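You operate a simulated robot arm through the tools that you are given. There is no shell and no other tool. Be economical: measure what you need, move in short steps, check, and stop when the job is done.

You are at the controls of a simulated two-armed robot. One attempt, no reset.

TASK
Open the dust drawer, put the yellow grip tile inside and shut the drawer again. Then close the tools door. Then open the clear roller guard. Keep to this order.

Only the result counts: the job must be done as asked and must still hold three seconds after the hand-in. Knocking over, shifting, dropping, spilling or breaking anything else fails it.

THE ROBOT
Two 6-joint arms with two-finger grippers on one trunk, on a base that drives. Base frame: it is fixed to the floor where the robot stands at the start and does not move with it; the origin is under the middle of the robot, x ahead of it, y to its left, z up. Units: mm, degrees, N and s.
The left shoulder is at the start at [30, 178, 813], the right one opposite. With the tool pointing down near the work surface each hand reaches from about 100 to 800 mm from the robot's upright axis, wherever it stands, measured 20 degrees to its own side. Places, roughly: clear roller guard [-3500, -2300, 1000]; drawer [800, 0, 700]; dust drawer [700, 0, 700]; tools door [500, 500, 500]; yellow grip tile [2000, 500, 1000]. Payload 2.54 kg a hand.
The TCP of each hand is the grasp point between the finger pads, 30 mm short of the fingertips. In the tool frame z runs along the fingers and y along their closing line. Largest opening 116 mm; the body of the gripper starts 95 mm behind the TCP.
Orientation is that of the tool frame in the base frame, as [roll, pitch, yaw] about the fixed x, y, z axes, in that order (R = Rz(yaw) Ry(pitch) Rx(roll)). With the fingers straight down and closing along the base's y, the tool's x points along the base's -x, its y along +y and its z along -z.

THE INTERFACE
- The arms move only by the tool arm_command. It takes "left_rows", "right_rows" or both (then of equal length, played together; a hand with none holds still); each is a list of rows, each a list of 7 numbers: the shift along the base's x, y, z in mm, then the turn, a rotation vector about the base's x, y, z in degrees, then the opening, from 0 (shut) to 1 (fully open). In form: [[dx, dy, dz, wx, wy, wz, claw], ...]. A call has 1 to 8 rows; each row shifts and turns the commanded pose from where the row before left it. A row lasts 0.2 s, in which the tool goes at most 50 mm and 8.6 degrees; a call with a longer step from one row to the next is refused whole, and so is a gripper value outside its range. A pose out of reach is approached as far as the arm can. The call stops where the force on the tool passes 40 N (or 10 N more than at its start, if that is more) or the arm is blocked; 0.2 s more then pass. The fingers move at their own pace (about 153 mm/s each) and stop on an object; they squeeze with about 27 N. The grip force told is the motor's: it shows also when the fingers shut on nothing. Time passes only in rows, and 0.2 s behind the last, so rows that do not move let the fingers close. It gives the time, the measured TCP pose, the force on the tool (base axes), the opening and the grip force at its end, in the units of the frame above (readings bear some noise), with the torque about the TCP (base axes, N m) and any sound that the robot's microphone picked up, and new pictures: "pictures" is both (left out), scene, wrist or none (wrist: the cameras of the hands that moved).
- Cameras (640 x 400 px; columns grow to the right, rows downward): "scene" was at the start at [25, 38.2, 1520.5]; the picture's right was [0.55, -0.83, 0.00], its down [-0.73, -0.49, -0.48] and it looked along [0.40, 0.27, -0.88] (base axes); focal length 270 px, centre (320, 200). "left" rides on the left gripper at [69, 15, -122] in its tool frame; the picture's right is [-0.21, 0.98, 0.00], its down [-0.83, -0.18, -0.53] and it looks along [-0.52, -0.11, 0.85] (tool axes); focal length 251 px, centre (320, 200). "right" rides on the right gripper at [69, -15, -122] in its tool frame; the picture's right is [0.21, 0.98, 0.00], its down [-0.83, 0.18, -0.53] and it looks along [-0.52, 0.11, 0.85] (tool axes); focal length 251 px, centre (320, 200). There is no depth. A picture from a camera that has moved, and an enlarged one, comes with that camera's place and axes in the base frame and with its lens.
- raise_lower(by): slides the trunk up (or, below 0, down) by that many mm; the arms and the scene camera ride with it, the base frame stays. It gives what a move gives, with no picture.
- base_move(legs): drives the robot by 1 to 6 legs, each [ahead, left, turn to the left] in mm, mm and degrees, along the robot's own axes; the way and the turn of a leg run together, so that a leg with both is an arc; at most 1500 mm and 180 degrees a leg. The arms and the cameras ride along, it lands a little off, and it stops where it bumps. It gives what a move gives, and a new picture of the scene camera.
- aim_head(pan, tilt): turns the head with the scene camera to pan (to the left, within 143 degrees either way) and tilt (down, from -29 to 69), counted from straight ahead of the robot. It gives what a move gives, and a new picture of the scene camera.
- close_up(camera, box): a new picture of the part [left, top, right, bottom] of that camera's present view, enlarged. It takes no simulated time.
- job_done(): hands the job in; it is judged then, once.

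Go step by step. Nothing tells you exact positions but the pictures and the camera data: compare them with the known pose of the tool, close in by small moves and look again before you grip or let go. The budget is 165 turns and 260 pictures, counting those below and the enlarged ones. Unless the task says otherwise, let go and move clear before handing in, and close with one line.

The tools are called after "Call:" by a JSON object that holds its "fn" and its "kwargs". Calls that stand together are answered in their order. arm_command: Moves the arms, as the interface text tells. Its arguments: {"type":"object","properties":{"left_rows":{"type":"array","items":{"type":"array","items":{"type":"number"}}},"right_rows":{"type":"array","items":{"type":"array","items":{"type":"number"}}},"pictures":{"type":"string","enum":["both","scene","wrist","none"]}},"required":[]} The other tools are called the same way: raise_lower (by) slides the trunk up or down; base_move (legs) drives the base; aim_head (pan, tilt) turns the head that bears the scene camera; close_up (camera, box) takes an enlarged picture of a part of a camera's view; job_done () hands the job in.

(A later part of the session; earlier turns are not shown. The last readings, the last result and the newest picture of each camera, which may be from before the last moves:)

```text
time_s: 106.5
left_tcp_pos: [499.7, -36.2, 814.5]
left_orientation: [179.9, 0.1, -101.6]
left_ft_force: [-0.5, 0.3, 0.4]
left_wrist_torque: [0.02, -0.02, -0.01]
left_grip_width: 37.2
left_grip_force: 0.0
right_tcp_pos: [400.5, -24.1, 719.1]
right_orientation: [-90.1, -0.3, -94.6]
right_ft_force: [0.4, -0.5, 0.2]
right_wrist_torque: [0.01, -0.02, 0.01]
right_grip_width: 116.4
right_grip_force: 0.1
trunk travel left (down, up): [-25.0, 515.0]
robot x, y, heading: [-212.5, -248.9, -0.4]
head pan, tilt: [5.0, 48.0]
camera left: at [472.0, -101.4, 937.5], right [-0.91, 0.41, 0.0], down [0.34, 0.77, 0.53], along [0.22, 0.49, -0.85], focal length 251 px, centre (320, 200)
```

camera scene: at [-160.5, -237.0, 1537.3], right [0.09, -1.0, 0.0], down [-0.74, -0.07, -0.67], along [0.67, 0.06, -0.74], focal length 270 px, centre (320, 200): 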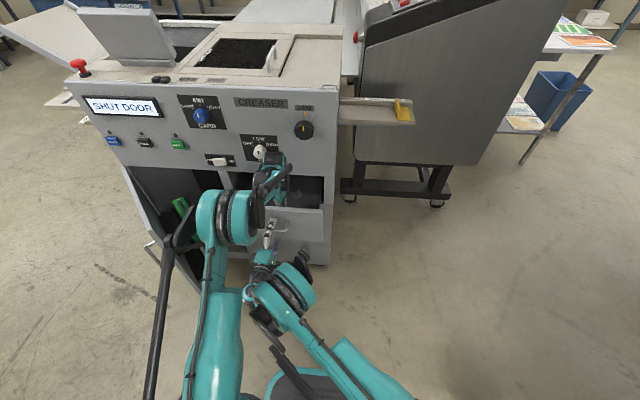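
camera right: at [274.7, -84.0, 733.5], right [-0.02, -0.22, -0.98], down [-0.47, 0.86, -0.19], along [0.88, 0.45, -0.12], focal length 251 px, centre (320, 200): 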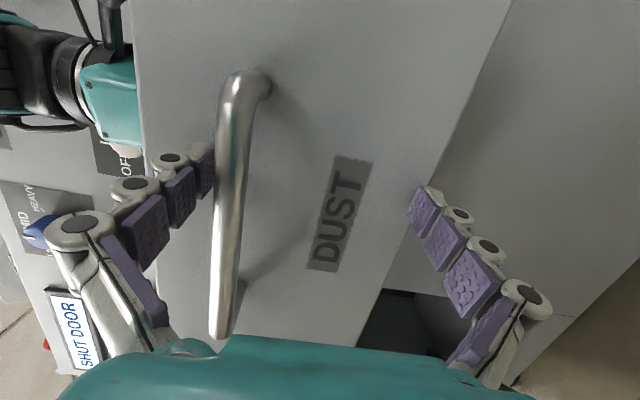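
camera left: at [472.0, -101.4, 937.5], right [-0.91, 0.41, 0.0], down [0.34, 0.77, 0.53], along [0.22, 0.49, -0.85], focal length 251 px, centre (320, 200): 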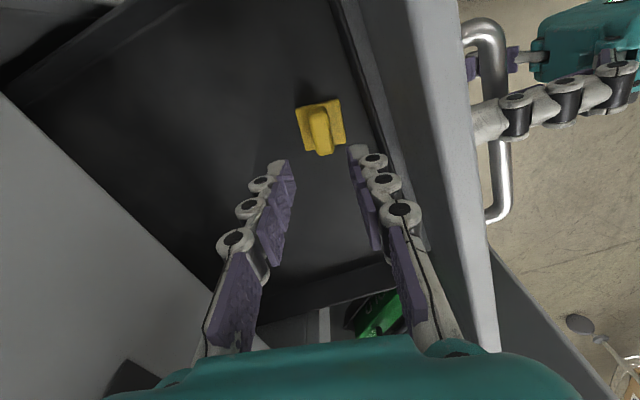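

The tile is standing flat in the drawer. I'll lift the left hand out and back.

Call:
{"fn": "arm_command", "kwargs": {"left_rows": [[0, 0, 45, 0, 0, 0, 0.32], [0, 0, 45, 0, 0, 0, 0.32], [-30, 0, 40, 0, 0, 0, 0.32], [-40, 20, 25, 0, 0, 0, 0.32], [-45, 20, 0, 0, 0, 0, 0.32], [-45, 20, 0, 0, 0, 0, 0.32], [-45, 20, 0, 0, 0, 0, 0.32]], "pictures": "scene"}}

Call:
{"fn": "arm_command", "kwargs": {"right_rows": [[12, 8, 8, 0, 0, 0, 1], [10, 8, 8, 0, 0, 0, 1], [10, 0, 8, 0, 0, 0, 1], [10, 0, 6, 0, 0, 0, 1]], "pictures": "both"}}

```text
refused: row 4 steps farther than a row can; nothing moved
```

```text
time_s: 107.5
left_tcp_pos: [501.2, -35.9, 815.4]
left_orientation: [179.9, 0.0, -101.5]
left_ft_force: [5.6, 1.9, 0.1]
left_wrist_torque: [-0.04, 0.03, -0.07]
left_grip_width: 37.7
left_grip_force: 0.1
right_tcp_pos: [444.0, -7.8, 749.2]
right_orientation: [-90.2, -0.4, -94.5]
right_ft_force: [-6.0, 0.5, -3.8]
right_wrist_torque: [-0.03, 0.29, 0.03]
right_grip_width: 116.5
right_grip_force: 0.0
trunk travel left (down, up): [-25.0, 515.0]
robot x, y, heading: [-207.7, -245.7, 0.1]
head pan, tilt: [5.0, 48.0]
camera scene: at [-160.0, -236.6, 1537.2], right [0.09, -1.0, 0.0], down [-0.74, -0.07, -0.67], along [0.67, 0.06, -0.74], focal length 270 px, centre (320, 200)
camera right: at [316.5, -67.2, 764.8], right [-0.02, -0.22, -0.98], down [-0.47, 0.86, -0.19], along [0.88, 0.45, -0.12], focal length 251 px, centre (320, 200)
```

scene: 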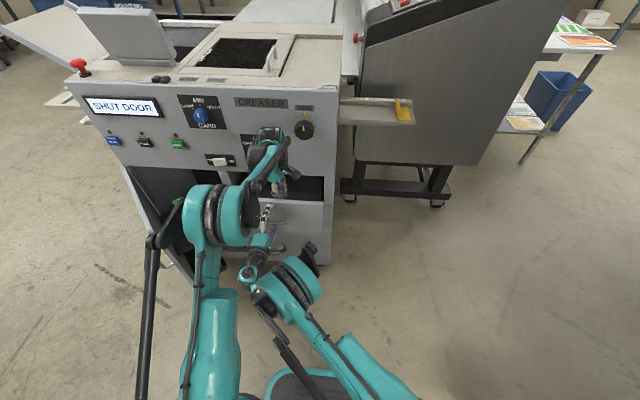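
right: 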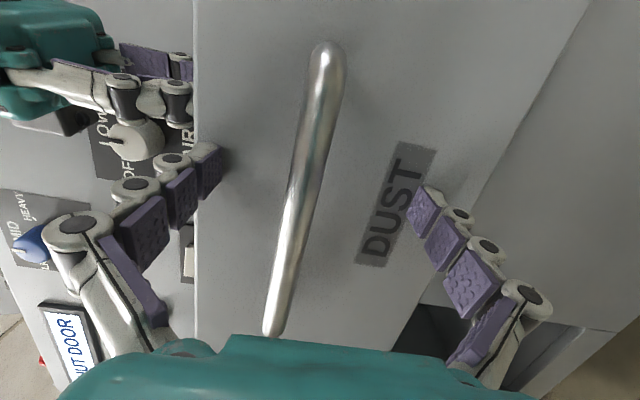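

The left move was refused and the drawer front is now touching the left finger lightly. I'll lift the left hand straight up.

Call:
{"fn": "arm_command", "kwargs": {"left_rows": [[0, 0, 40, 0, 0, 0, 0.32], [0, 0, 45, 0, 0, 0, 0.32], [0, 0, 45, 0, 0, 0, 0.32], [-25, 0, 40, 0, 0, 0, 0.32], [-35, 20, 20, 0, 0, 0, 0.32], [-40, 20, 0, 0, 0, 0, 0.32], [-40, 20, 0, 0, 0, 0, 0.32], [-40, 20, 0, 0, 0, 0, 0.32]], "pictures": "both"}}

Call:
{"fn": "close_up", "kwargs": {"camera": "scene", "box": [200, 140, 350, 240]}}

```text
time_s: 109.3
left_tcp_pos: [319.9, 42.0, 1002.0]
left_orientation: [179.9, 0.0, -101.7]
left_ft_force: [-0.1, 0.4, 0.3]
left_wrist_torque: [-0.01, 0.03, 0.0]
left_grip_width: 37.1
left_grip_force: 0.1
right_tcp_pos: [442.5, -8.6, 750.5]
right_orientation: [-90.0, -0.3, -94.5]
right_ft_force: [-0.4, 0.1, 0.1]
right_wrist_torque: [0.01, 0.02, 0.0]
right_grip_width: 115.9
right_grip_force: 0.0
trunk travel left (down, up): [-25.0, 515.0]
robot x, y, heading: [-210.9, -245.8, -0.1]
head pan, tilt: [5.0, 48.0]
camera scene: at [-161.7, -237.1, 1537.3], right [0.09, -1.0, 0.0], down [-0.74, -0.06, -0.67], along [0.67, 0.06, -0.74], focal length 270 px, centre (320, 200)
camera left: at [293.3, -21.5, 1124.4], right [-0.91, 0.41, 0.0], down [0.34, 0.77, 0.53], along [0.22, 0.49, -0.85], focal length 251 px, centre (320, 200)
```

scene: 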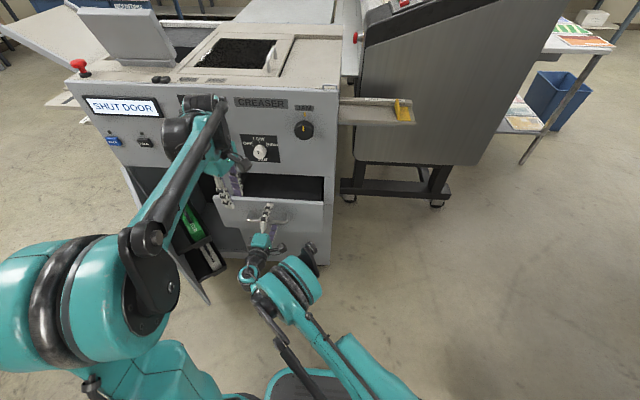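
left: 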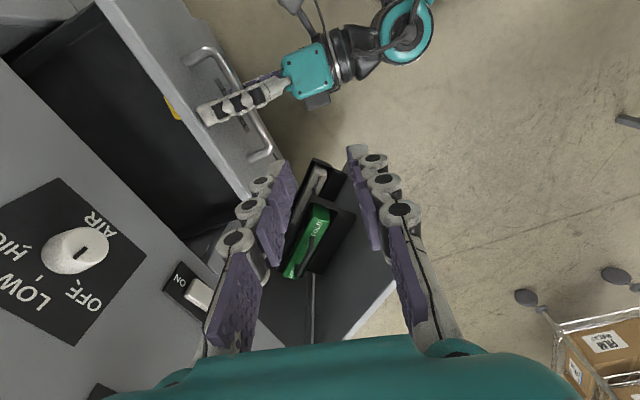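

```text
4.00 times, centred on (275, 190) of scene
camera zoom: at [-161.7, -237.1, 1537.3], right [0.09, -1.0, 0.0], down [-0.74, -0.06, -0.67], along [0.67, 0.06, -0.74], focal length 1080 px, centre (500, 240)
```

zoom: 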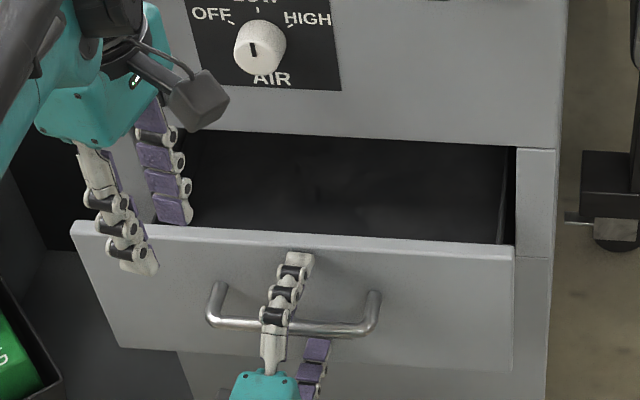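

The tile is visible just behind the drawer front. Now I'll push the drawer shut with the right fingertips.

Call:
{"fn": "arm_command", "kwargs": {"right_rows": [[20, 2, 0, 0, 0, 0, 0.8], [20, 2, 0, 0, 0, 0, 0.8], [20, 2, 0, 0, 0, 0, 0.8], [20, 0, 0, 0, 0, 0, 0.8], [15, 0, 0, 0, 0, 0, 0.8]], "pictures": "scene"}}

Call:
{"fn": "arm_command", "kwargs": {"right_rows": [[8, 0, 0, 0, 0, 0, 0.8], [8, 0, 0, 0, 0, 0, 0.8], [6, 0, 0, 0, 0, 0, 0.8], [6, 0, 0, 0, 0, 0, 0.8]], "pictures": "scene"}}

Call:
{"fn": "close_up", "kwargs": {"camera": "scene", "box": [200, 140, 350, 240]}}

```text
time_s: 110.5
left_tcp_pos: [322.3, 42.7, 1002.2]
left_orientation: [180.0, 0.0, -101.5]
left_ft_force: [0.0, 0.0, 0.2]
left_wrist_torque: [0.02, -0.01, 0.0]
left_grip_width: 37.0
left_grip_force: 0.0
right_tcp_pos: [536.5, -5.1, 752.4]
right_orientation: [-90.2, -0.4, -94.5]
right_ft_force: [1.1, 0.3, 0.3]
right_wrist_torque: [-0.01, 0.02, -0.01]
right_grip_width: 92.5
right_grip_force: 0.1
right hand out of reach, approached as far as the arm can: row 5
trunk travel left (down, up): [-25.0, 515.0]
robot x, y, heading: [-209.9, -245.3, -0.0]
head pan, tilt: [5.0, 48.0]
camera scene: at [-160.7, -237.3, 1537.3], right [0.09, -1.0, 0.0], down [-0.74, -0.06, -0.67], along [0.67, 0.06, -0.74], focal length 270 px, centre (320, 200)
```

scene: 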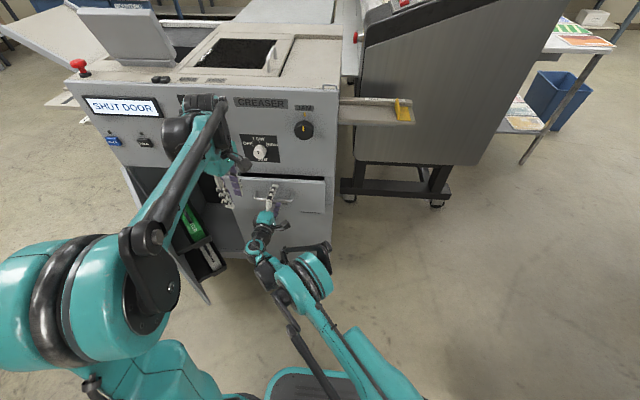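

```text
time_s: 111.5
left_tcp_pos: [320.6, 42.8, 1001.1]
left_orientation: [179.9, 0.0, -101.5]
left_ft_force: [0.4, 0.1, -0.2]
left_wrist_torque: [-0.01, -0.03, -0.01]
left_grip_width: 37.2
left_grip_force: 0.1
right_tcp_pos: [557.2, -9.1, 762.2]
right_orientation: [-90.2, -0.3, -94.6]
right_ft_force: [0.6, -0.4, -0.4]
right_wrist_torque: [0.03, 0.0, 0.0]
right_grip_width: 92.7
right_grip_force: 0.0
right hand out of reach, approached as far as the arm can: row 1, 2, 3
trunk travel left (down, up): [-25.0, 515.0]
robot x, y, heading: [-208.7, -247.3, 0.1]
head pan, tilt: [5.0, 48.0]
camera scene: at [-160.7, -237.2, 1537.3], right [0.09, -1.0, 0.0], down [-0.74, -0.06, -0.67], along [0.67, 0.06, -0.74], focal length 270 px, centre (320, 200)
```

scene: 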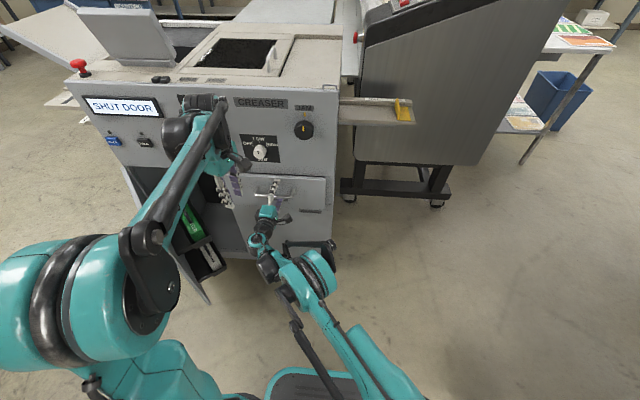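

```text
4.00 times, centred on (275, 190) of scene
camera zoom: at [-160.7, -237.2, 1537.3], right [0.09, -1.0, 0.0], down [-0.74, -0.06, -0.67], along [0.67, 0.06, -0.74], focal length 1080 px, centre (500, 240)
```

zoom: 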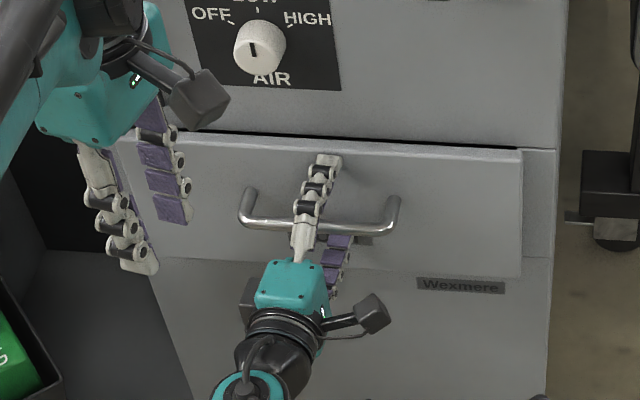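

Nearly shut. I'll push a little further until it meets resistance.

Call:
{"fn": "arm_command", "kwargs": {"right_rows": [[6, 0, -4, 0, 0, 0, 0.8], [6, 0, -4, 0, 0, 0, 0.8], [6, 0, 0, 0, 0, 0, 0.8]], "pictures": "scene"}}

Call:
{"fn": "close_up", "kwargs": {"camera": "scene", "box": [200, 140, 350, 240]}}

```text
time_s: 112.5
left_tcp_pos: [314.0, 42.5, 1004.7]
left_orientation: [-179.8, 0.1, -101.5]
left_ft_force: [-0.1, -1.2, 0.9]
left_wrist_torque: [0.01, -0.05, -0.01]
left_grip_width: 36.9
left_grip_force: 0.1
right_tcp_pos: [555.8, -9.3, 768.0]
right_orientation: [-90.0, -0.1, -94.0]
right_ft_force: [-90.6, -10.7, -7.5]
right_wrist_torque: [0.01, 0.1, 0.6]
right_grip_width: 47.0
right_grip_force: 37.8
right hand out of reach, approached as far as the arm can: row 1, 2, 3
trunk travel left (down, up): [-25.0, 515.0]
robot x, y, heading: [-211.7, -249.7, 0.2]
head pan, tilt: [5.0, 48.0]
stopped in row 3 (right hand): the force on the tool passed its limit at 48 N (the readings are from after the stop); the commanded pose is now the measured one
camera scene: at [-172.0, -238.7, 1537.6], right [0.09, -1.0, 0.0], down [-0.74, -0.07, -0.67], along [0.67, 0.06, -0.74], focal length 270 px, centre (320, 200)
```

scene: 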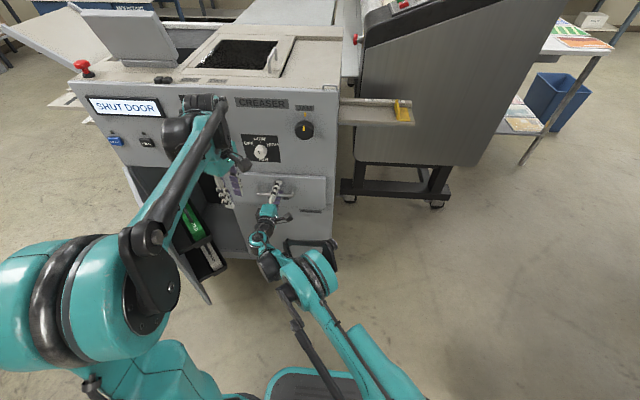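

```text
4.00 times, centred on (275, 190) of scene
camera zoom: at [-172.0, -238.7, 1537.6], right [0.09, -1.0, 0.0], down [-0.74, -0.07, -0.67], along [0.67, 0.06, -0.74], focal length 1080 px, centre (500, 240)
```

zoom: 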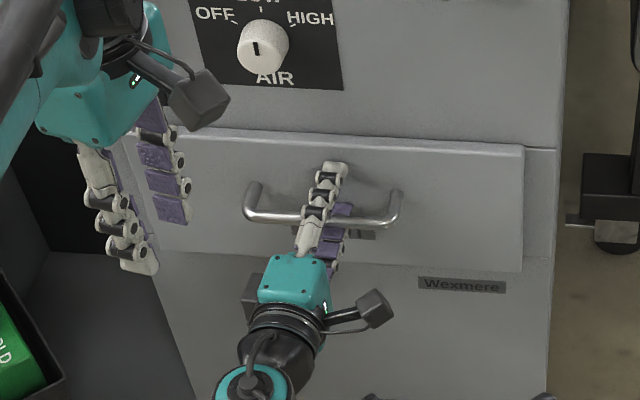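

The drawer is fully shut. I'll back the right hand straight off.

Call:
{"fn": "arm_command", "kwargs": {"right_rows": [[-8, 0, -2, 0, 0, 0, 0.7], [-15, 0, -2, 0, 0, 0, 0.7], [-20, 0, 0, 0, 0, 0, 0.7], [-25, 0, 0, 0, 0, 0, 0.7], [-25, 0, 0, 0, 0, 0, 0.7]], "pictures": "both"}}

Call:
{"fn": "close_up", "kwargs": {"camera": "scene", "box": [60, 80, 360, 300]}}

```text
time_s: 113.7
left_tcp_pos: [320.8, 42.5, 1002.2]
left_orientation: [180.0, 0.0, -101.5]
left_ft_force: [-0.5, -0.3, 0.4]
left_wrist_torque: [0.0, 0.03, 0.01]
left_grip_width: 37.0
left_grip_force: 0.1
right_tcp_pos: [471.1, -16.0, 759.2]
right_orientation: [-90.2, -0.3, -94.4]
right_ft_force: [0.3, 0.2, 0.3]
right_wrist_torque: [0.02, -0.01, 0.0]
right_grip_width: 81.2
right_grip_force: 0.1
trunk travel left (down, up): [-25.0, 515.0]
robot x, y, heading: [-210.1, -246.3, -0.0]
head pan, tilt: [5.0, 48.0]
camera scene: at [-161.7, -237.2, 1537.3], right [0.09, -1.0, 0.0], down [-0.74, -0.07, -0.67], along [0.67, 0.06, -0.74], focal length 270 px, centre (320, 200)
camera right: at [343.9, -75.0, 774.5], right [-0.02, -0.22, -0.98], down [-0.47, 0.86, -0.18], along [0.88, 0.45, -0.12], focal length 251 px, centre (320, 200)
```

scene: 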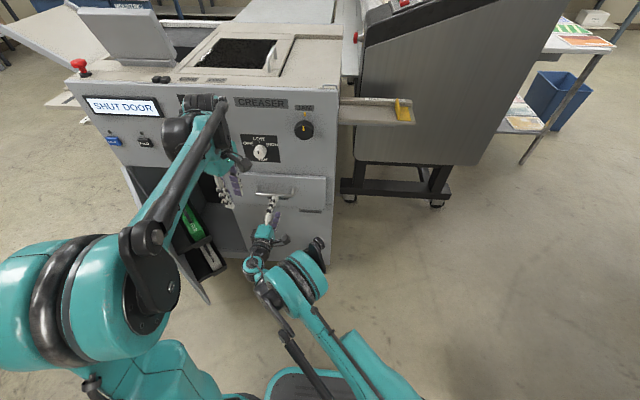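
right: 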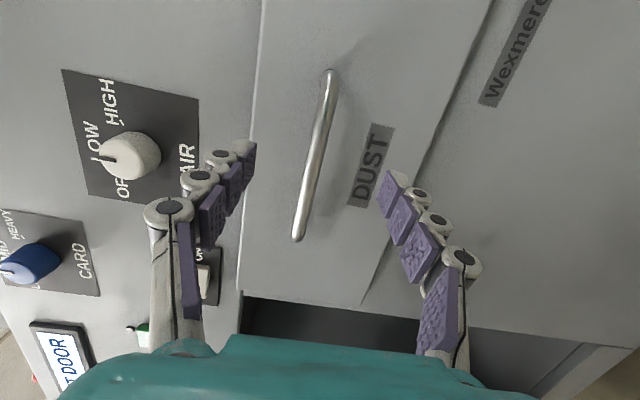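

```text
1.82 times, centred on (210, 190) of scene
camera zoom: at [-161.7, -237.2, 1537.3], right [0.09, -1.0, 0.0], down [-0.74, -0.07, -0.67], along [0.67, 0.06, -0.74], focal length 491 px, centre (520, 218)
```

zoom: 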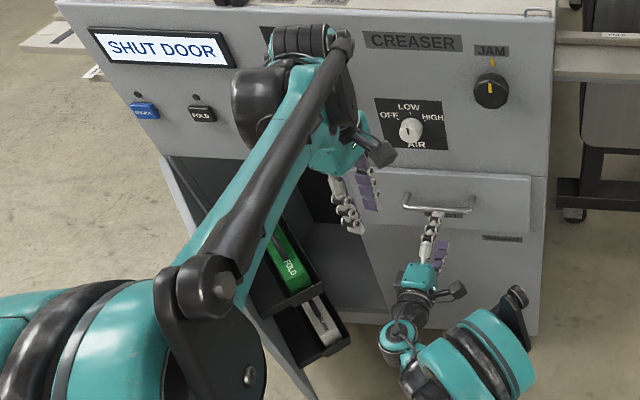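

The drawer is shut. Next is the tools door. I'll raise the right hand clear and shift left to look at the door.

Call:
{"fn": "arm_command", "kwargs": {"right_rows": [[0, -10, 40, 0, 0, 0, 0.5], [0, -20, 40, 0, 0, 0, 0.5], [-5, -20, 40, 0, 0, 0, 0.5], [-10, -20, 40, 0, 0, 0, 0.5], [-10, -20, 20, 0, 0, 0, 0.5]], "pictures": "none"}}

Call:
{"fn": "base_move", "kwargs": {"legs": [[-40, 0, 0], [0, 500, 0]]}}

Call:
{"fn": "aim_head", "kwargs": {"pan": 10, "tilt": 55}}

```text
time_s: 114.9
left_tcp_pos: [319.7, 42.2, 1001.9]
left_orientation: [179.9, 0.1, -101.5]
left_ft_force: [-0.1, -0.2, 0.2]
left_wrist_torque: [0.01, -0.01, 0.01]
left_grip_width: 36.9
left_grip_force: 0.1
right_tcp_pos: [450.4, -102.3, 941.7]
right_orientation: [-90.3, -0.3, -94.4]
right_ft_force: [-0.2, -0.1, 0.2]
right_wrist_torque: [-0.01, -0.01, 0.01]
right_grip_width: 58.0
right_grip_force: 0.0
trunk travel left (down, up): [-25.0, 515.0]
robot x, y, heading: [-211.2, -248.3, -0.1]
head pan, tilt: [5.0, 48.0]
```

```text
time_s: 118.3
left_tcp_pos: [281.7, 537.6, 1002.4]
left_orientation: [179.9, 0.0, -101.6]
left_ft_force: [-0.6, 0.0, -0.7]
left_wrist_torque: [-0.03, -0.01, -0.01]
left_grip_width: 37.1
left_grip_force: 0.1
right_tcp_pos: [412.4, 395.0, 939.5]
right_orientation: [-90.2, -0.3, -94.3]
right_ft_force: [0.7, 0.1, -0.2]
right_wrist_torque: [0.02, 0.0, -0.04]
right_grip_width: 57.8
right_grip_force: 0.1
trunk travel left (down, up): [-25.0, 515.0]
robot x, y, heading: [-250.3, 249.0, -0.4]
head pan, tilt: [5.0, 48.0]
camera scene: at [-200.2, 258.3, 1537.3], right [0.09, -1.0, 0.0], down [-0.74, -0.07, -0.67], along [0.67, 0.06, -0.74], focal length 270 px, centre (320, 200)
```

scene: 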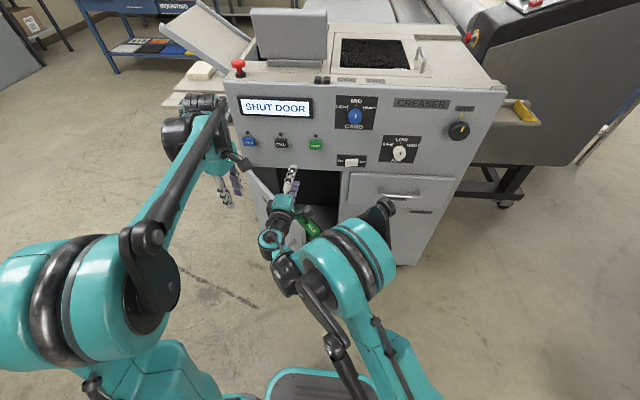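

```text
time_s: 119.0
left_tcp_pos: [281.3, 538.0, 1001.3]
left_orientation: [180.0, 0.1, -101.4]
left_ft_force: [-0.5, -0.1, -0.6]
left_wrist_torque: [-0.04, -0.01, -0.02]
left_grip_width: 37.1
left_grip_force: 0.0
right_tcp_pos: [411.1, 392.2, 939.7]
right_orientation: [-90.2, -0.2, -94.4]
right_ft_force: [0.3, -0.4, -0.9]
right_wrist_torque: [-0.03, -0.01, -0.04]
right_grip_width: 58.2
right_grip_force: 0.0
trunk travel left (down, up): [-25.0, 515.0]
robot x, y, heading: [-250.4, 246.9, 0.1]
head pan, tilt: [10.0, 55.0]
camera scene: at [-207.8, 263.2, 1528.1], right [0.17, -0.98, 0.0], down [-0.81, -0.14, -0.57], along [0.57, 0.1, -0.82], focal length 270 px, centre (320, 200)
```

scene: 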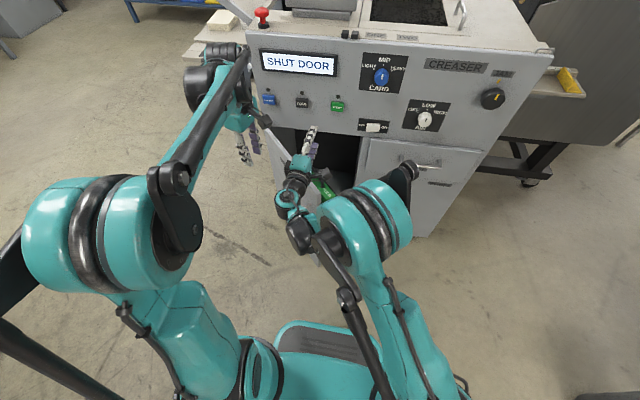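

Call:
{"fn": "arm_command", "kwargs": {"right_rows": [[0, -45, 5, 0, 0, 0, 0.5], [0, -45, 5, 0, 0, 0, 0.5], [0, -45, 5, 0, 0, 0, 0.5], [0, -45, 5, 0, 0, 0, 0.5], [0, -45, 5, 0, 0, 0, 0.5], [0, -45, 5, 0, 0, 0, 0.5]], "left_rows": [[0, 0, 0, 0, 0, 0, 0], [0, 0, 0, 0, 0, 0, 0], [0, 0, 0, 0, 0, 0, 0], [0, 0, 0, 0, 0, 0, 0], [0, 0, 0, 0, 0, 0, 0], [0, 0, 0, 0, 0, 0, 0]], "pictures": "both"}}

```text
time_s: 120.4
left_tcp_pos: [280.9, 537.0, 1001.1]
left_orientation: [179.9, 0.1, -101.5]
left_ft_force: [0.3, 0.7, -0.4]
left_wrist_torque: [-0.03, -0.01, 0.0]
left_grip_width: 0.0
left_grip_force: 27.8
right_tcp_pos: [404.8, 121.7, 971.7]
right_orientation: [-90.2, -0.2, -94.3]
right_ft_force: [0.3, -0.7, -0.2]
right_wrist_torque: [0.05, 0.02, -0.01]
right_grip_width: 57.8
right_grip_force: 0.1
trunk travel left (down, up): [-25.0, 515.0]
robot x, y, heading: [-247.2, 249.6, 0.2]
head pan, tilt: [10.0, 55.0]
camera scene: at [-208.0, 262.2, 1528.1], right [0.17, -0.98, 0.0], down [-0.81, -0.14, -0.57], along [0.56, 0.1, -0.82], focal length 270 px, centre (320, 200)
camera right: at [277.9, 62.0, 989.2], right [-0.02, -0.22, -0.98], down [-0.47, 0.86, -0.18], along [0.88, 0.46, -0.12], focal length 251 px, centre (320, 200)
camera left: at [254.8, 472.9, 1124.3], right [-0.91, 0.4, 0.0], down [0.34, 0.77, 0.53], along [0.21, 0.49, -0.85], focal length 251 px, centre (320, 200)
```

scene: 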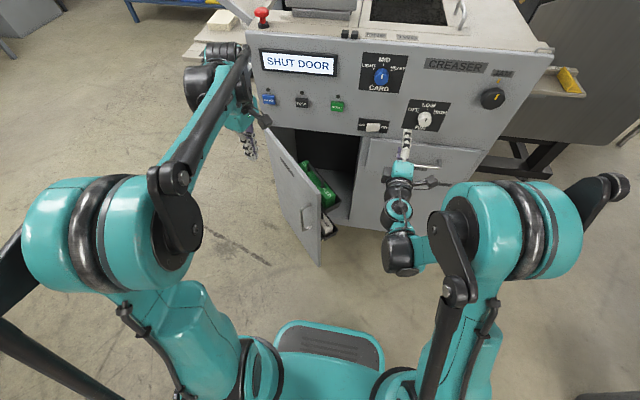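
right: 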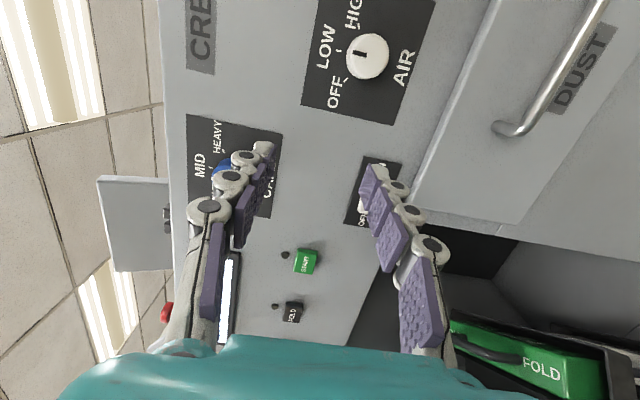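
left: 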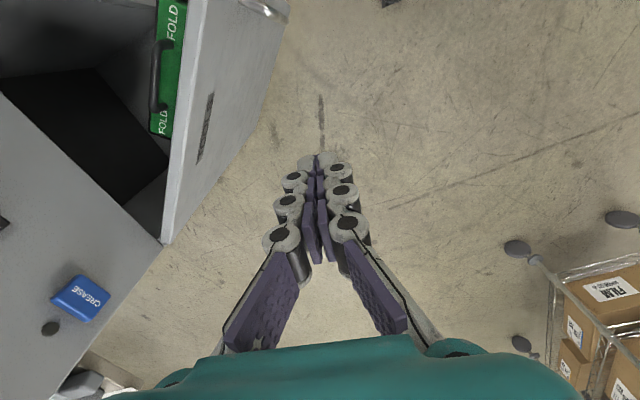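

The door leaf runs from a hinge near (560, 605) to a free edge near (238, 337), open about 50°, with its top at z ≈ 835. I'll turn the left hand, fingers shut, to point forward and down so it can push the outer face.

Call:
{"fn": "arm_command", "kwargs": {"left_rows": [[-5, 0, 0, 0, 0, -8.6, 0], [-5, 0, 0, 0, 0, -8.6, 0], [-5, 0, 0, 0, 0, -8.6, 0], [-5, 0, 0, 0, 0, -8.6, 0], [-5, 0, 0, 0, 0, -8.6, 0], [-5, 0, 0, 0, 0, -8.6, 0], [0, 0, 0, 0, 0, -8.6, 0], [0, 0, 0, 0, 0, -8.6, 0]], "pictures": "none"}}

Call:
{"fn": "arm_command", "kwargs": {"left_rows": [[0, 0, -5, 0, -8.5, 0, 0], [0, 0, -5, 0, -8.5, 0, 0], [0, 0, -5, 0, -8.5, 0, 0], [0, 0, -5, 0, -8.5, 0, 0], [0, 0, -5, 0, -8.5, 0, 0], [0, 0, -5, 0, -8.5, 0, 0]], "pictures": "both"}}

```text
time_s: 122.2
left_tcp_pos: [251.9, 536.4, 1002.0]
left_orientation: [180.0, -0.1, -170.5]
left_ft_force: [0.0, 0.1, -0.2]
left_wrist_torque: [-0.01, -0.03, 0.0]
left_grip_width: 0.1
left_grip_force: 26.3
right_tcp_pos: [404.8, 122.1, 973.0]
right_orientation: [-90.2, -0.3, -94.3]
right_ft_force: [0.2, 0.0, -0.3]
right_wrist_torque: [0.02, 0.0, 0.0]
right_grip_width: 58.2
right_grip_force: 0.1
trunk travel left (down, up): [-25.0, 515.0]
robot x, y, heading: [-252.8, 249.7, -0.1]
head pan, tilt: [10.0, 55.0]
```

```text
time_s: 123.6
left_tcp_pos: [252.2, 537.7, 972.5]
left_orientation: [-168.3, 50.2, -164.7]
left_ft_force: [-0.3, 0.2, 0.6]
left_wrist_torque: [-0.01, -0.01, -0.03]
left_grip_width: 0.2
left_grip_force: 26.9
right_tcp_pos: [404.6, 123.5, 972.1]
right_orientation: [-90.2, -0.3, -94.3]
right_ft_force: [0.6, 0.6, 0.2]
right_wrist_torque: [0.02, -0.01, 0.0]
right_grip_width: 57.9
right_grip_force: 0.1
trunk travel left (down, up): [-25.0, 515.0]
robot x, y, heading: [-249.7, 245.7, 0.0]
head pan, tilt: [10.0, 55.0]
camera scene: at [-207.9, 263.2, 1528.1], right [0.17, -0.98, 0.0], down [-0.81, -0.14, -0.57], along [0.56, 0.1, -0.82], focal length 270 px, centre (320, 200)
camera left: at [114.5, 541.5, 995.1], right [0.03, 1.0, 0.04], down [0.11, -0.04, 0.99], along [0.99, -0.02, -0.11], focal length 251 px, centre (320, 200)
```

scene: 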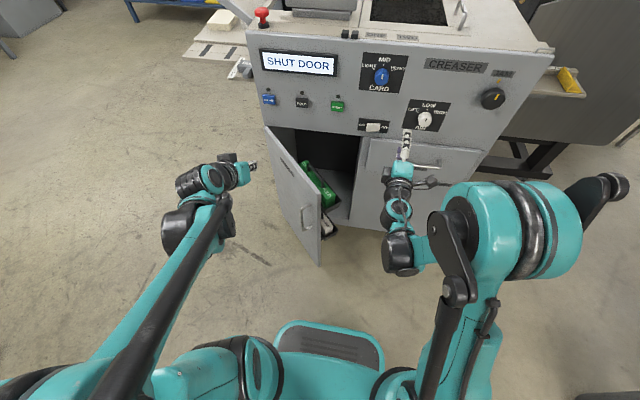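
left: 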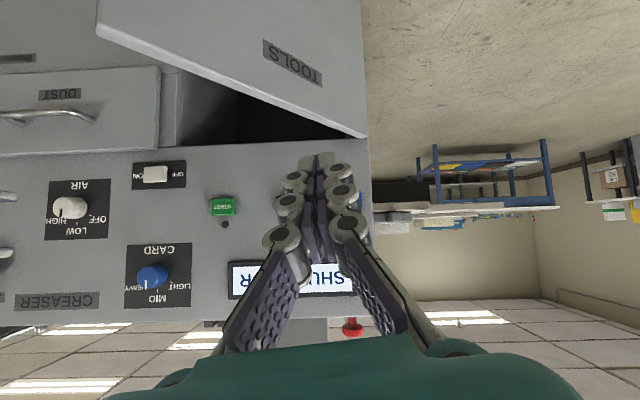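

Call:
{"fn": "arm_command", "kwargs": {"left_rows": [[0, 0, -40, 0, 0, 0, 0], [0, 0, -40, 0, 0, 0, 0], [3, -20, -30, 0, 0, 0, 0], [3, -25, -30, 0, 0, 0, 0], [3, -25, -28, 0, 0, 0, 0]], "pictures": "both"}}

Call:
{"fn": "close_up", "kwargs": {"camera": "scene", "box": [170, 110, 380, 280]}}

```text
time_s: 124.8
left_tcp_pos: [270.9, 468.6, 832.8]
left_orientation: [-168.4, 49.8, -164.9]
left_ft_force: [0.6, -0.2, -0.4]
left_wrist_torque: [-0.04, 0.0, -0.03]
left_grip_width: 0.2
left_grip_force: 26.9
left hand out of reach, approached as far as the arm can: row 4, 5
right_tcp_pos: [405.9, 122.0, 973.5]
right_orientation: [-90.2, -0.3, -94.3]
right_ft_force: [-0.1, -0.3, 0.3]
right_wrist_torque: [0.01, 0.0, 0.02]
right_grip_width: 58.1
right_grip_force: 0.0
trunk travel left (down, up): [-25.0, 515.0]
robot x, y, heading: [-249.5, 246.6, 0.1]
head pan, tilt: [10.0, 55.0]
camera scene: at [-207.5, 262.9, 1528.1], right [0.17, -0.98, 0.0], down [-0.81, -0.14, -0.57], along [0.56, 0.1, -0.82], focal length 270 px, centre (320, 200)
camera left: at [133.4, 471.7, 856.3], right [0.03, 1.0, 0.04], down [0.12, -0.04, 0.99], along [0.99, -0.02, -0.12], focal length 251 px, centre (320, 200)
```

scene: 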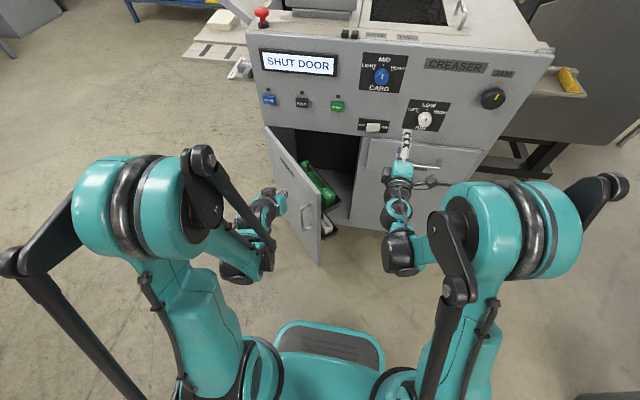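
left: 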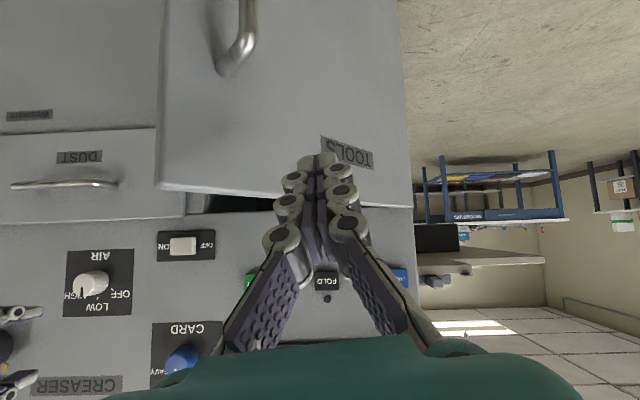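

```text
2.35 times, centred on (275, 195) of scene
camera zoom: at [-207.5, 262.9, 1528.1], right [0.17, -0.98, 0.0], down [-0.81, -0.14, -0.57], along [0.56, 0.1, -0.82], focal length 635 px, centre (426, 212)
```

zoom: 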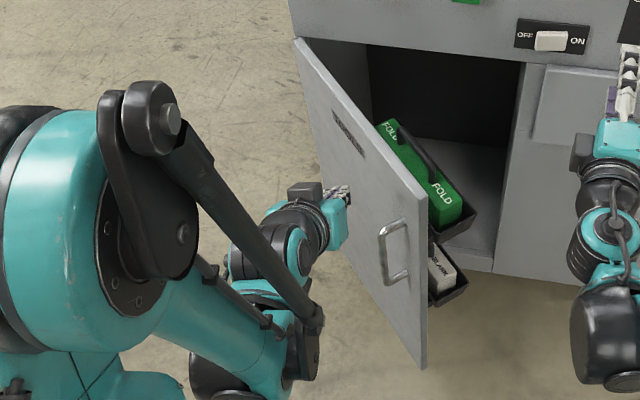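

The hand is beside the outer face of the door, with the tip just below the door's top edge. I'll push it along the closing arc.

Call:
{"fn": "arm_command", "kwargs": {"left_rows": [[15, -17, 0, 0, 0, 0, 0], [15, -17, 0, 0, 0, 0, 0], [16, -18, 0, 0, 0, 0, 0], [17, -17, 0, 0, 0, 0, 0], [17, -16, 0, 0, 0, 0, 0]], "pictures": "both"}}

```text
time_s: 126.0
left_tcp_pos: [354.2, 381.7, 830.5]
left_orientation: [-168.3, 50.1, -164.8]
left_ft_force: [0.7, 0.6, -0.5]
left_wrist_torque: [-0.02, 0.02, 0.01]
left_grip_width: 0.0
left_grip_force: 27.2
right_tcp_pos: [405.0, 122.3, 973.1]
right_orientation: [-90.2, -0.3, -94.3]
right_ft_force: [-0.3, -0.6, 0.1]
right_wrist_torque: [-0.01, -0.02, -0.01]
right_grip_width: 58.0
right_grip_force: 0.0
trunk travel left (down, up): [-25.0, 515.0]
robot x, y, heading: [-246.2, 248.8, -0.1]
head pan, tilt: [10.0, 55.0]
camera scene: at [-207.6, 262.7, 1528.0], right [0.17, -0.98, 0.0], down [-0.81, -0.14, -0.57], along [0.56, 0.1, -0.82], focal length 270 px, centre (320, 200)
camera left: at [216.1, 386.4, 853.6], right [0.03, 1.0, 0.04], down [0.12, -0.04, 0.99], along [0.99, -0.02, -0.12], focal length 251 px, centre (320, 200)
```

scene: 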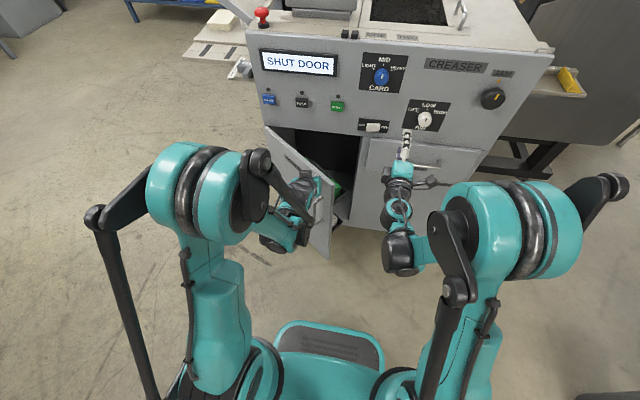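
left: 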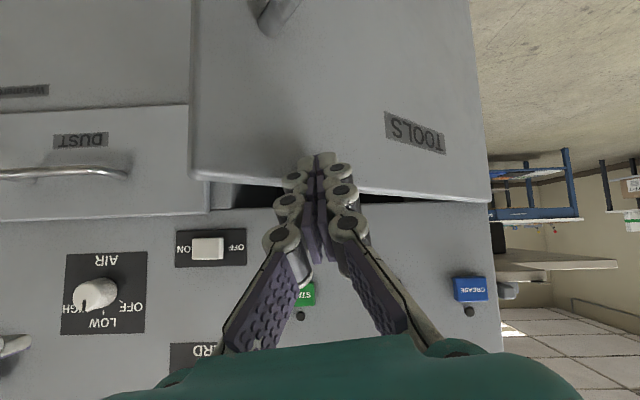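

Call:
{"fn": "arm_command", "kwargs": {"left_rows": [[20, -14, -4, 0, 0, 0, 0], [22, -13, -4, 0, 0, 0, 0], [23, -11, -4, 0, 0, 0, 0], [24, -9, 0, 0, 0, 0, 0], [24, -7, 0, 0, 0, 0, 0]], "pictures": "both"}}

```text
time_s: 127.2
left_tcp_pos: [465.9, 331.1, 821.1]
left_orientation: [-168.3, 50.0, -164.8]
left_ft_force: [-0.5, -0.1, -0.1]
left_wrist_torque: [-0.02, 0.0, 0.02]
left_grip_width: 0.0
left_grip_force: 27.3
right_tcp_pos: [406.4, 122.5, 972.6]
right_orientation: [-90.2, -0.4, -94.3]
right_ft_force: [-0.3, -1.2, -0.3]
right_wrist_torque: [0.02, -0.02, 0.02]
right_grip_width: 57.7
right_grip_force: 0.1
trunk travel left (down, up): [-25.0, 515.0]
robot x, y, heading: [-252.2, 250.6, 0.1]
head pan, tilt: [10.0, 55.0]
camera scene: at [-207.1, 263.0, 1528.0], right [0.17, -0.98, 0.0], down [-0.81, -0.14, -0.57], along [0.56, 0.1, -0.82], focal length 270 px, centre (320, 200)
camera left: at [328.5, 333.8, 843.0], right [0.03, 1.0, 0.04], down [0.12, -0.04, 0.99], along [0.99, -0.02, -0.12], focal length 251 px, centre (320, 200)
```

scene: 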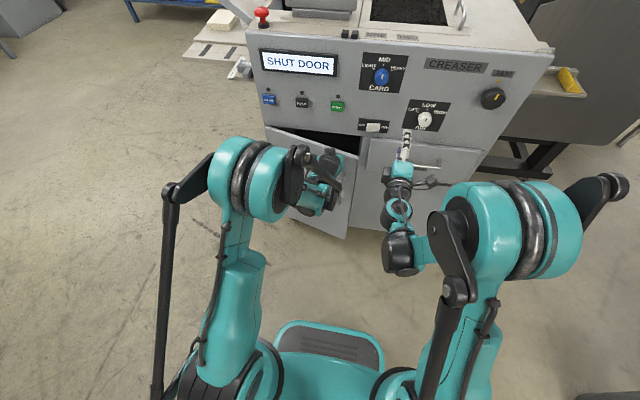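
left: 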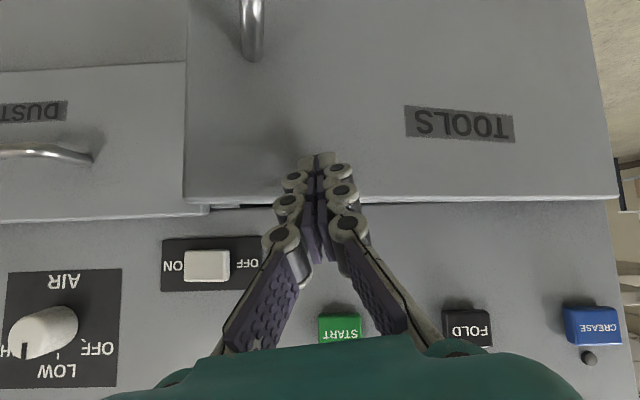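

Call:
{"fn": "arm_command", "kwargs": {"left_rows": [[20, -4, -4, 0, 0, 0, 0], [18, -3, -4, 0, 0, 0, 0], [12, 0, 0, 0, 0, 0, 0], [8, 0, 0, 0, 0, 0, 0], [6, 0, 0, 0, 0, 0, 0], [6, 0, 0, 0, 0, 0, 0]], "pictures": "both"}}

```text
time_s: 128.6
left_tcp_pos: [536.6, 323.0, 814.1]
left_orientation: [-168.3, 50.0, -164.7]
left_ft_force: [0.5, -0.7, -0.7]
left_wrist_torque: [0.0, 0.0, 0.01]
left_grip_width: 0.0
left_grip_force: 27.0
right_tcp_pos: [405.7, 122.0, 974.3]
right_orientation: [-90.2, -0.3, -94.3]
right_ft_force: [0.3, 1.2, 0.2]
right_wrist_torque: [0.0, -0.05, 0.0]
right_grip_width: 58.1
right_grip_force: 0.1
trunk travel left (down, up): [-25.0, 515.0]
robot x, y, heading: [-251.2, 248.5, 0.1]
head pan, tilt: [10.0, 55.0]
camera scene: at [-207.5, 263.1, 1528.0], right [0.17, -0.98, 0.0], down [-0.81, -0.14, -0.57], along [0.56, 0.1, -0.82], focal length 270 px, centre (320, 200)
camera left: at [398.6, 327.0, 835.6], right [0.03, 1.0, 0.04], down [0.12, -0.04, 0.99], along [0.99, -0.02, -0.12], focal length 251 px, centre (320, 200)
```

scene: 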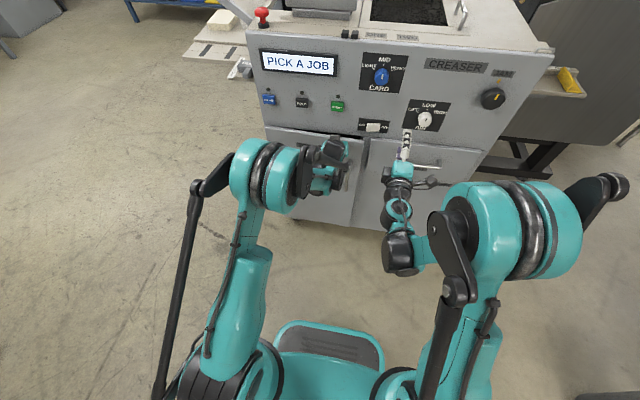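
left: 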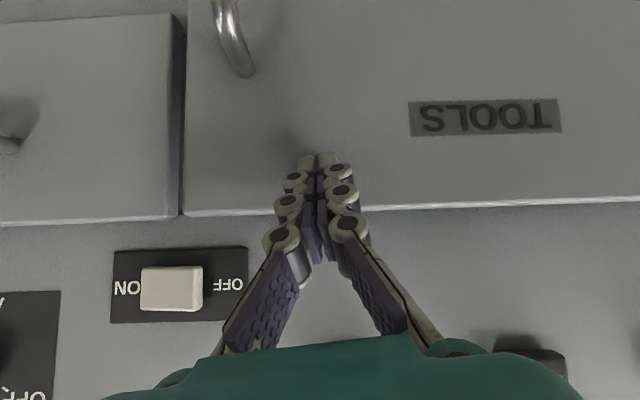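

The display now reads "PICK A JOB", so the door registers as shut. I'll push slightly further until there's resistance.

Call:
{"fn": "arm_command", "kwargs": {"left_rows": [[6, 0, 0, 0, 0, 0, 0], [6, 0, 0, 0, 0, 0, 0], [6, 0, 0, 0, 0, 0, 0]], "pictures": "wrist"}}

```text
time_s: 129.4
left_tcp_pos: [554.0, 324.5, 812.6]
left_orientation: [-168.3, 50.1, -164.8]
left_ft_force: [1.0, 0.2, -0.4]
left_wrist_torque: [0.01, -0.02, -0.01]
left_grip_width: 0.0
left_grip_force: 27.2
right_tcp_pos: [405.8, 122.4, 973.5]
right_orientation: [-90.1, -0.3, -94.3]
right_ft_force: [0.4, 0.0, -0.3]
right_wrist_torque: [0.01, 0.02, -0.02]
right_grip_width: 58.1
right_grip_force: 0.0
trunk travel left (down, up): [-25.0, 515.0]
robot x, y, heading: [-248.3, 244.4, -0.0]
head pan, tilt: [10.0, 55.0]
camera left: at [415.9, 327.4, 834.4], right [0.03, 1.0, 0.04], down [0.12, -0.04, 0.99], along [0.99, -0.02, -0.12], focal length 251 px, centre (320, 200)
```

left: 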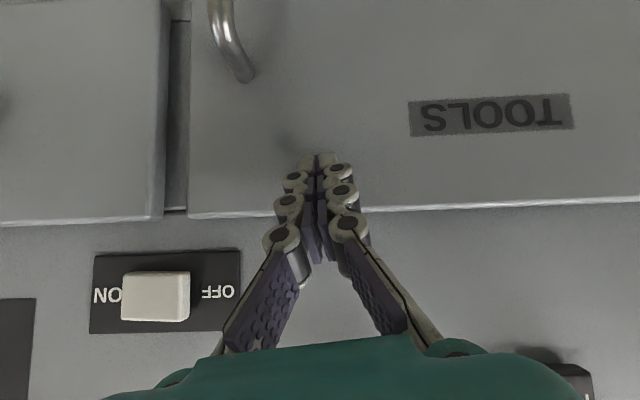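

Call:
{"fn": "arm_command", "kwargs": {"left_rows": [[5, 0, 0, 0, 0, 0, 0], [5, 0, 0, 0, 0, 0, 0], [5, 0, 0, 0, 0, 0, 0]], "pictures": "both"}}

```text
time_s: 130.0
left_tcp_pos: [554.9, 322.8, 813.4]
left_orientation: [-168.4, 49.5, -165.0]
left_ft_force: [-16.3, 0.2, 6.3]
left_wrist_torque: [0.0, -0.09, -0.05]
left_grip_width: 0.0
left_grip_force: 27.1
right_tcp_pos: [402.7, 121.2, 976.2]
right_orientation: [-90.1, -0.3, -94.3]
right_ft_force: [-0.3, 0.5, -1.1]
right_wrist_torque: [0.0, 0.02, -0.01]
right_grip_width: 58.1
right_grip_force: 0.1
trunk travel left (down, up): [-25.0, 515.0]
robot x, y, heading: [-251.7, 247.3, 0.2]
head pan, tilt: [10.0, 55.0]
stopped in row 2 (left hand): the force on the tool passed its limit at 47 N (the readings are from after the stop); the commanded pose is now the measured one
camera scene: at [-211.4, 263.0, 1528.3], right [0.17, -0.98, 0.0], down [-0.81, -0.14, -0.57], along [0.57, 0.1, -0.82], focal length 270 px, centre (320, 200)
camera left: at [418.1, 327.0, 835.7], right [0.03, 1.0, 0.04], down [0.12, -0.04, 0.99], along [0.99, -0.02, -0.13], focal length 251 px, centre (320, 200)
```

scene: 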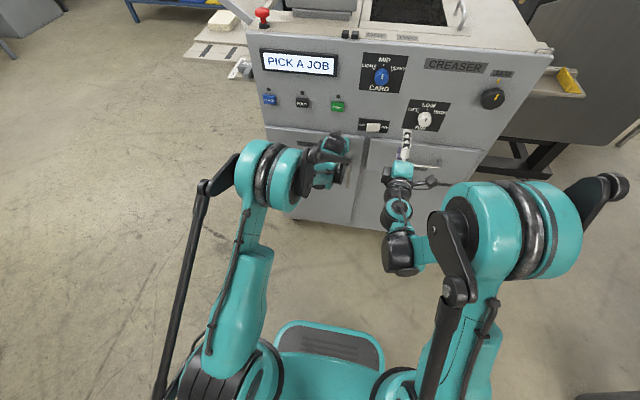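
left: 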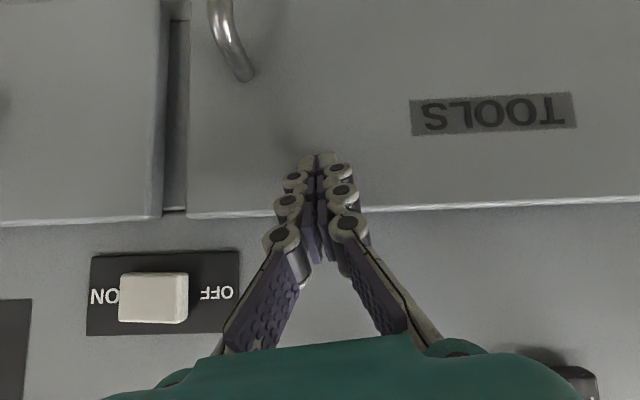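

The door is fully shut against its stop. I'll retract the left hand and check both the door and the drawer.

Call:
{"fn": "arm_command", "kwargs": {"left_rows": [[-20, 0, 0, 0, 0, 0, 0], [-40, 10, 15, 0, 0, 0, 0], [-40, 10, 20, 0, 0, 0, 0], [-40, 10, 25, 0, 0, 0, 0], [-35, 10, 30, 0, 0, 0, 0]], "right_rows": [[-5, 0, 0, 0, 0, 0, 0.5], [-10, 0, 5, 0, 0, 0, 0.5], [-10, 0, 5, 0, 0, 0, 0.5], [0, 0, 10, 0, 0, 0, 0.5], [0, 0, 10, 0, 0, 0, 0.5]], "pictures": "scene"}}

Call:
{"fn": "close_up", "kwargs": {"camera": "scene", "box": [220, 60, 520, 260]}}

Call:
{"fn": "aim_head", "kwargs": {"pan": -143, "tilt": 30}}

Call:
{"fn": "aim_head", "kwargs": {"pan": 143, "tilt": 25}}

```text
time_s: 131.2
left_tcp_pos: [381.1, 363.6, 901.0]
left_orientation: [-168.4, 49.5, -164.9]
left_ft_force: [-0.4, -0.6, 0.3]
left_wrist_torque: [-0.02, -0.01, 0.0]
left_grip_width: 0.1
left_grip_force: 27.4
right_tcp_pos: [378.3, 122.9, 1003.8]
right_orientation: [-90.1, -0.3, -94.4]
right_ft_force: [-0.7, 0.1, 0.3]
right_wrist_torque: [0.01, 0.05, 0.02]
right_grip_width: 57.7
right_grip_force: 0.1
trunk travel left (down, up): [-25.0, 515.0]
robot x, y, heading: [-251.4, 247.6, 0.2]
head pan, tilt: [10.0, 55.0]
camera scene: at [-210.4, 263.2, 1528.1], right [0.17, -0.98, 0.0], down [-0.81, -0.14, -0.57], along [0.57, 0.1, -0.82], focal length 270 px, centre (320, 200)
```

scene: 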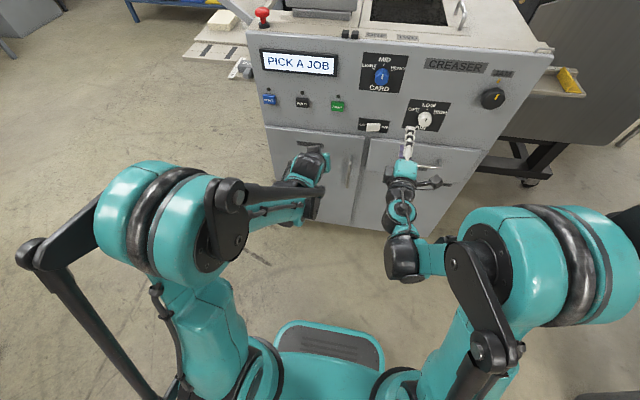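

```text
2.00 times, centred on (370, 160) of scene
camera zoom: at [-210.4, 263.2, 1528.1], right [0.17, -0.98, 0.0], down [-0.81, -0.14, -0.57], along [0.57, 0.1, -0.82], focal length 540 px, centre (220, 280)
```

zoom: 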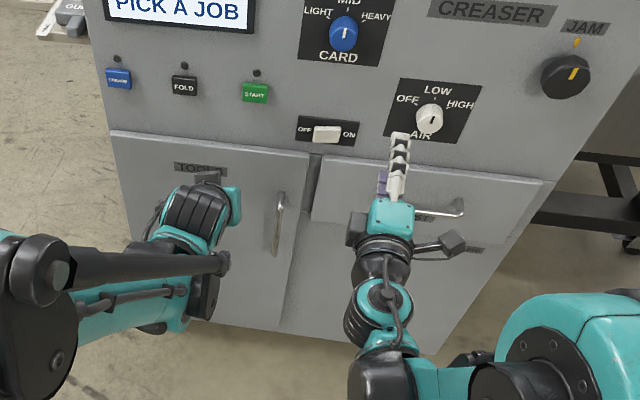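

```text
time_s: 133.6
left_tcp_pos: [384.2, 364.0, 900.0]
left_orientation: [-168.5, 49.4, -164.8]
left_ft_force: [-0.4, 1.3, 0.7]
left_wrist_torque: [0.01, -0.01, 0.0]
left_grip_width: 0.0
left_grip_force: 27.2
right_tcp_pos: [379.8, 124.0, 1003.3]
right_orientation: [-90.2, -0.4, -94.2]
right_ft_force: [0.4, 0.4, 0.4]
right_wrist_torque: [0.01, -0.01, -0.02]
right_grip_width: 57.9
right_grip_force: 0.0
trunk travel left (down, up): [-25.0, 515.0]
robot x, y, heading: [-252.1, 247.9, 0.2]
head pan, tilt: [-143.0, 30.0]
camera scene: at [-351.6, 195.9, 1564.1], right [-0.6, 0.8, 0.0], down [0.4, 0.3, -0.87], along [-0.69, -0.52, -0.5], focal length 270 px, centre (320, 200)
```

scene: 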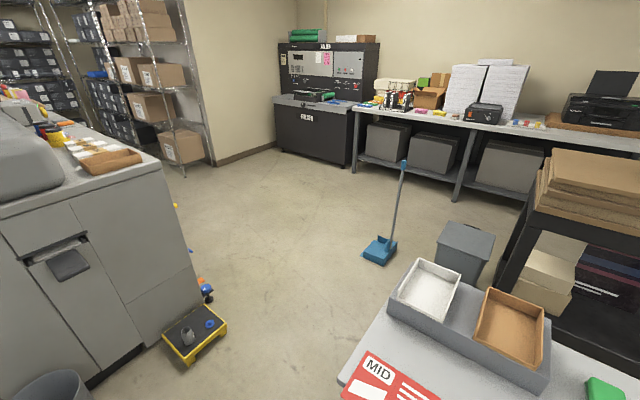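

```text
time_s: 137.5
left_tcp_pos: [383.1, 361.9, 899.5]
left_orientation: [-168.5, 49.5, -164.9]
left_ft_force: [0.5, -0.1, 0.8]
left_wrist_torque: [-0.01, -0.02, 0.01]
left_grip_width: 0.0
left_grip_force: 27.3
right_tcp_pos: [379.9, 123.1, 1003.7]
right_orientation: [-90.2, -0.3, -94.4]
right_ft_force: [-0.6, -0.5, -0.1]
right_wrist_torque: [0.0, -0.02, -0.01]
right_grip_width: 57.9
right_grip_force: 0.1
trunk travel left (down, up): [-25.0, 515.0]
robot x, y, heading: [-254.3, 244.5, 0.0]
head pan, tilt: [143.0, 25.0]
camera scene: at [-353.1, 305.9, 1572.1], right [0.6, 0.8, 0.0], down [0.34, -0.25, -0.91], along [-0.72, 0.54, -0.42], focal length 270 px, centre (320, 200)
```

scene: 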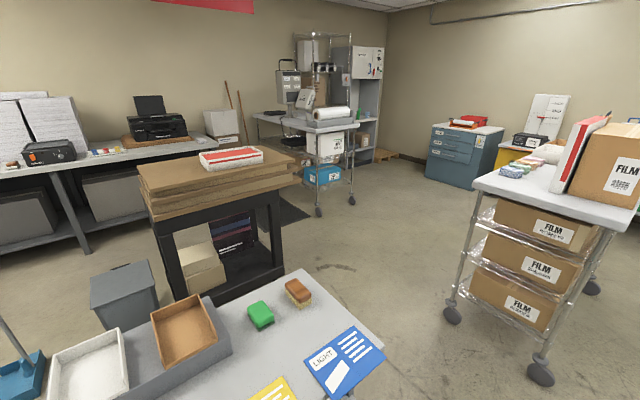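

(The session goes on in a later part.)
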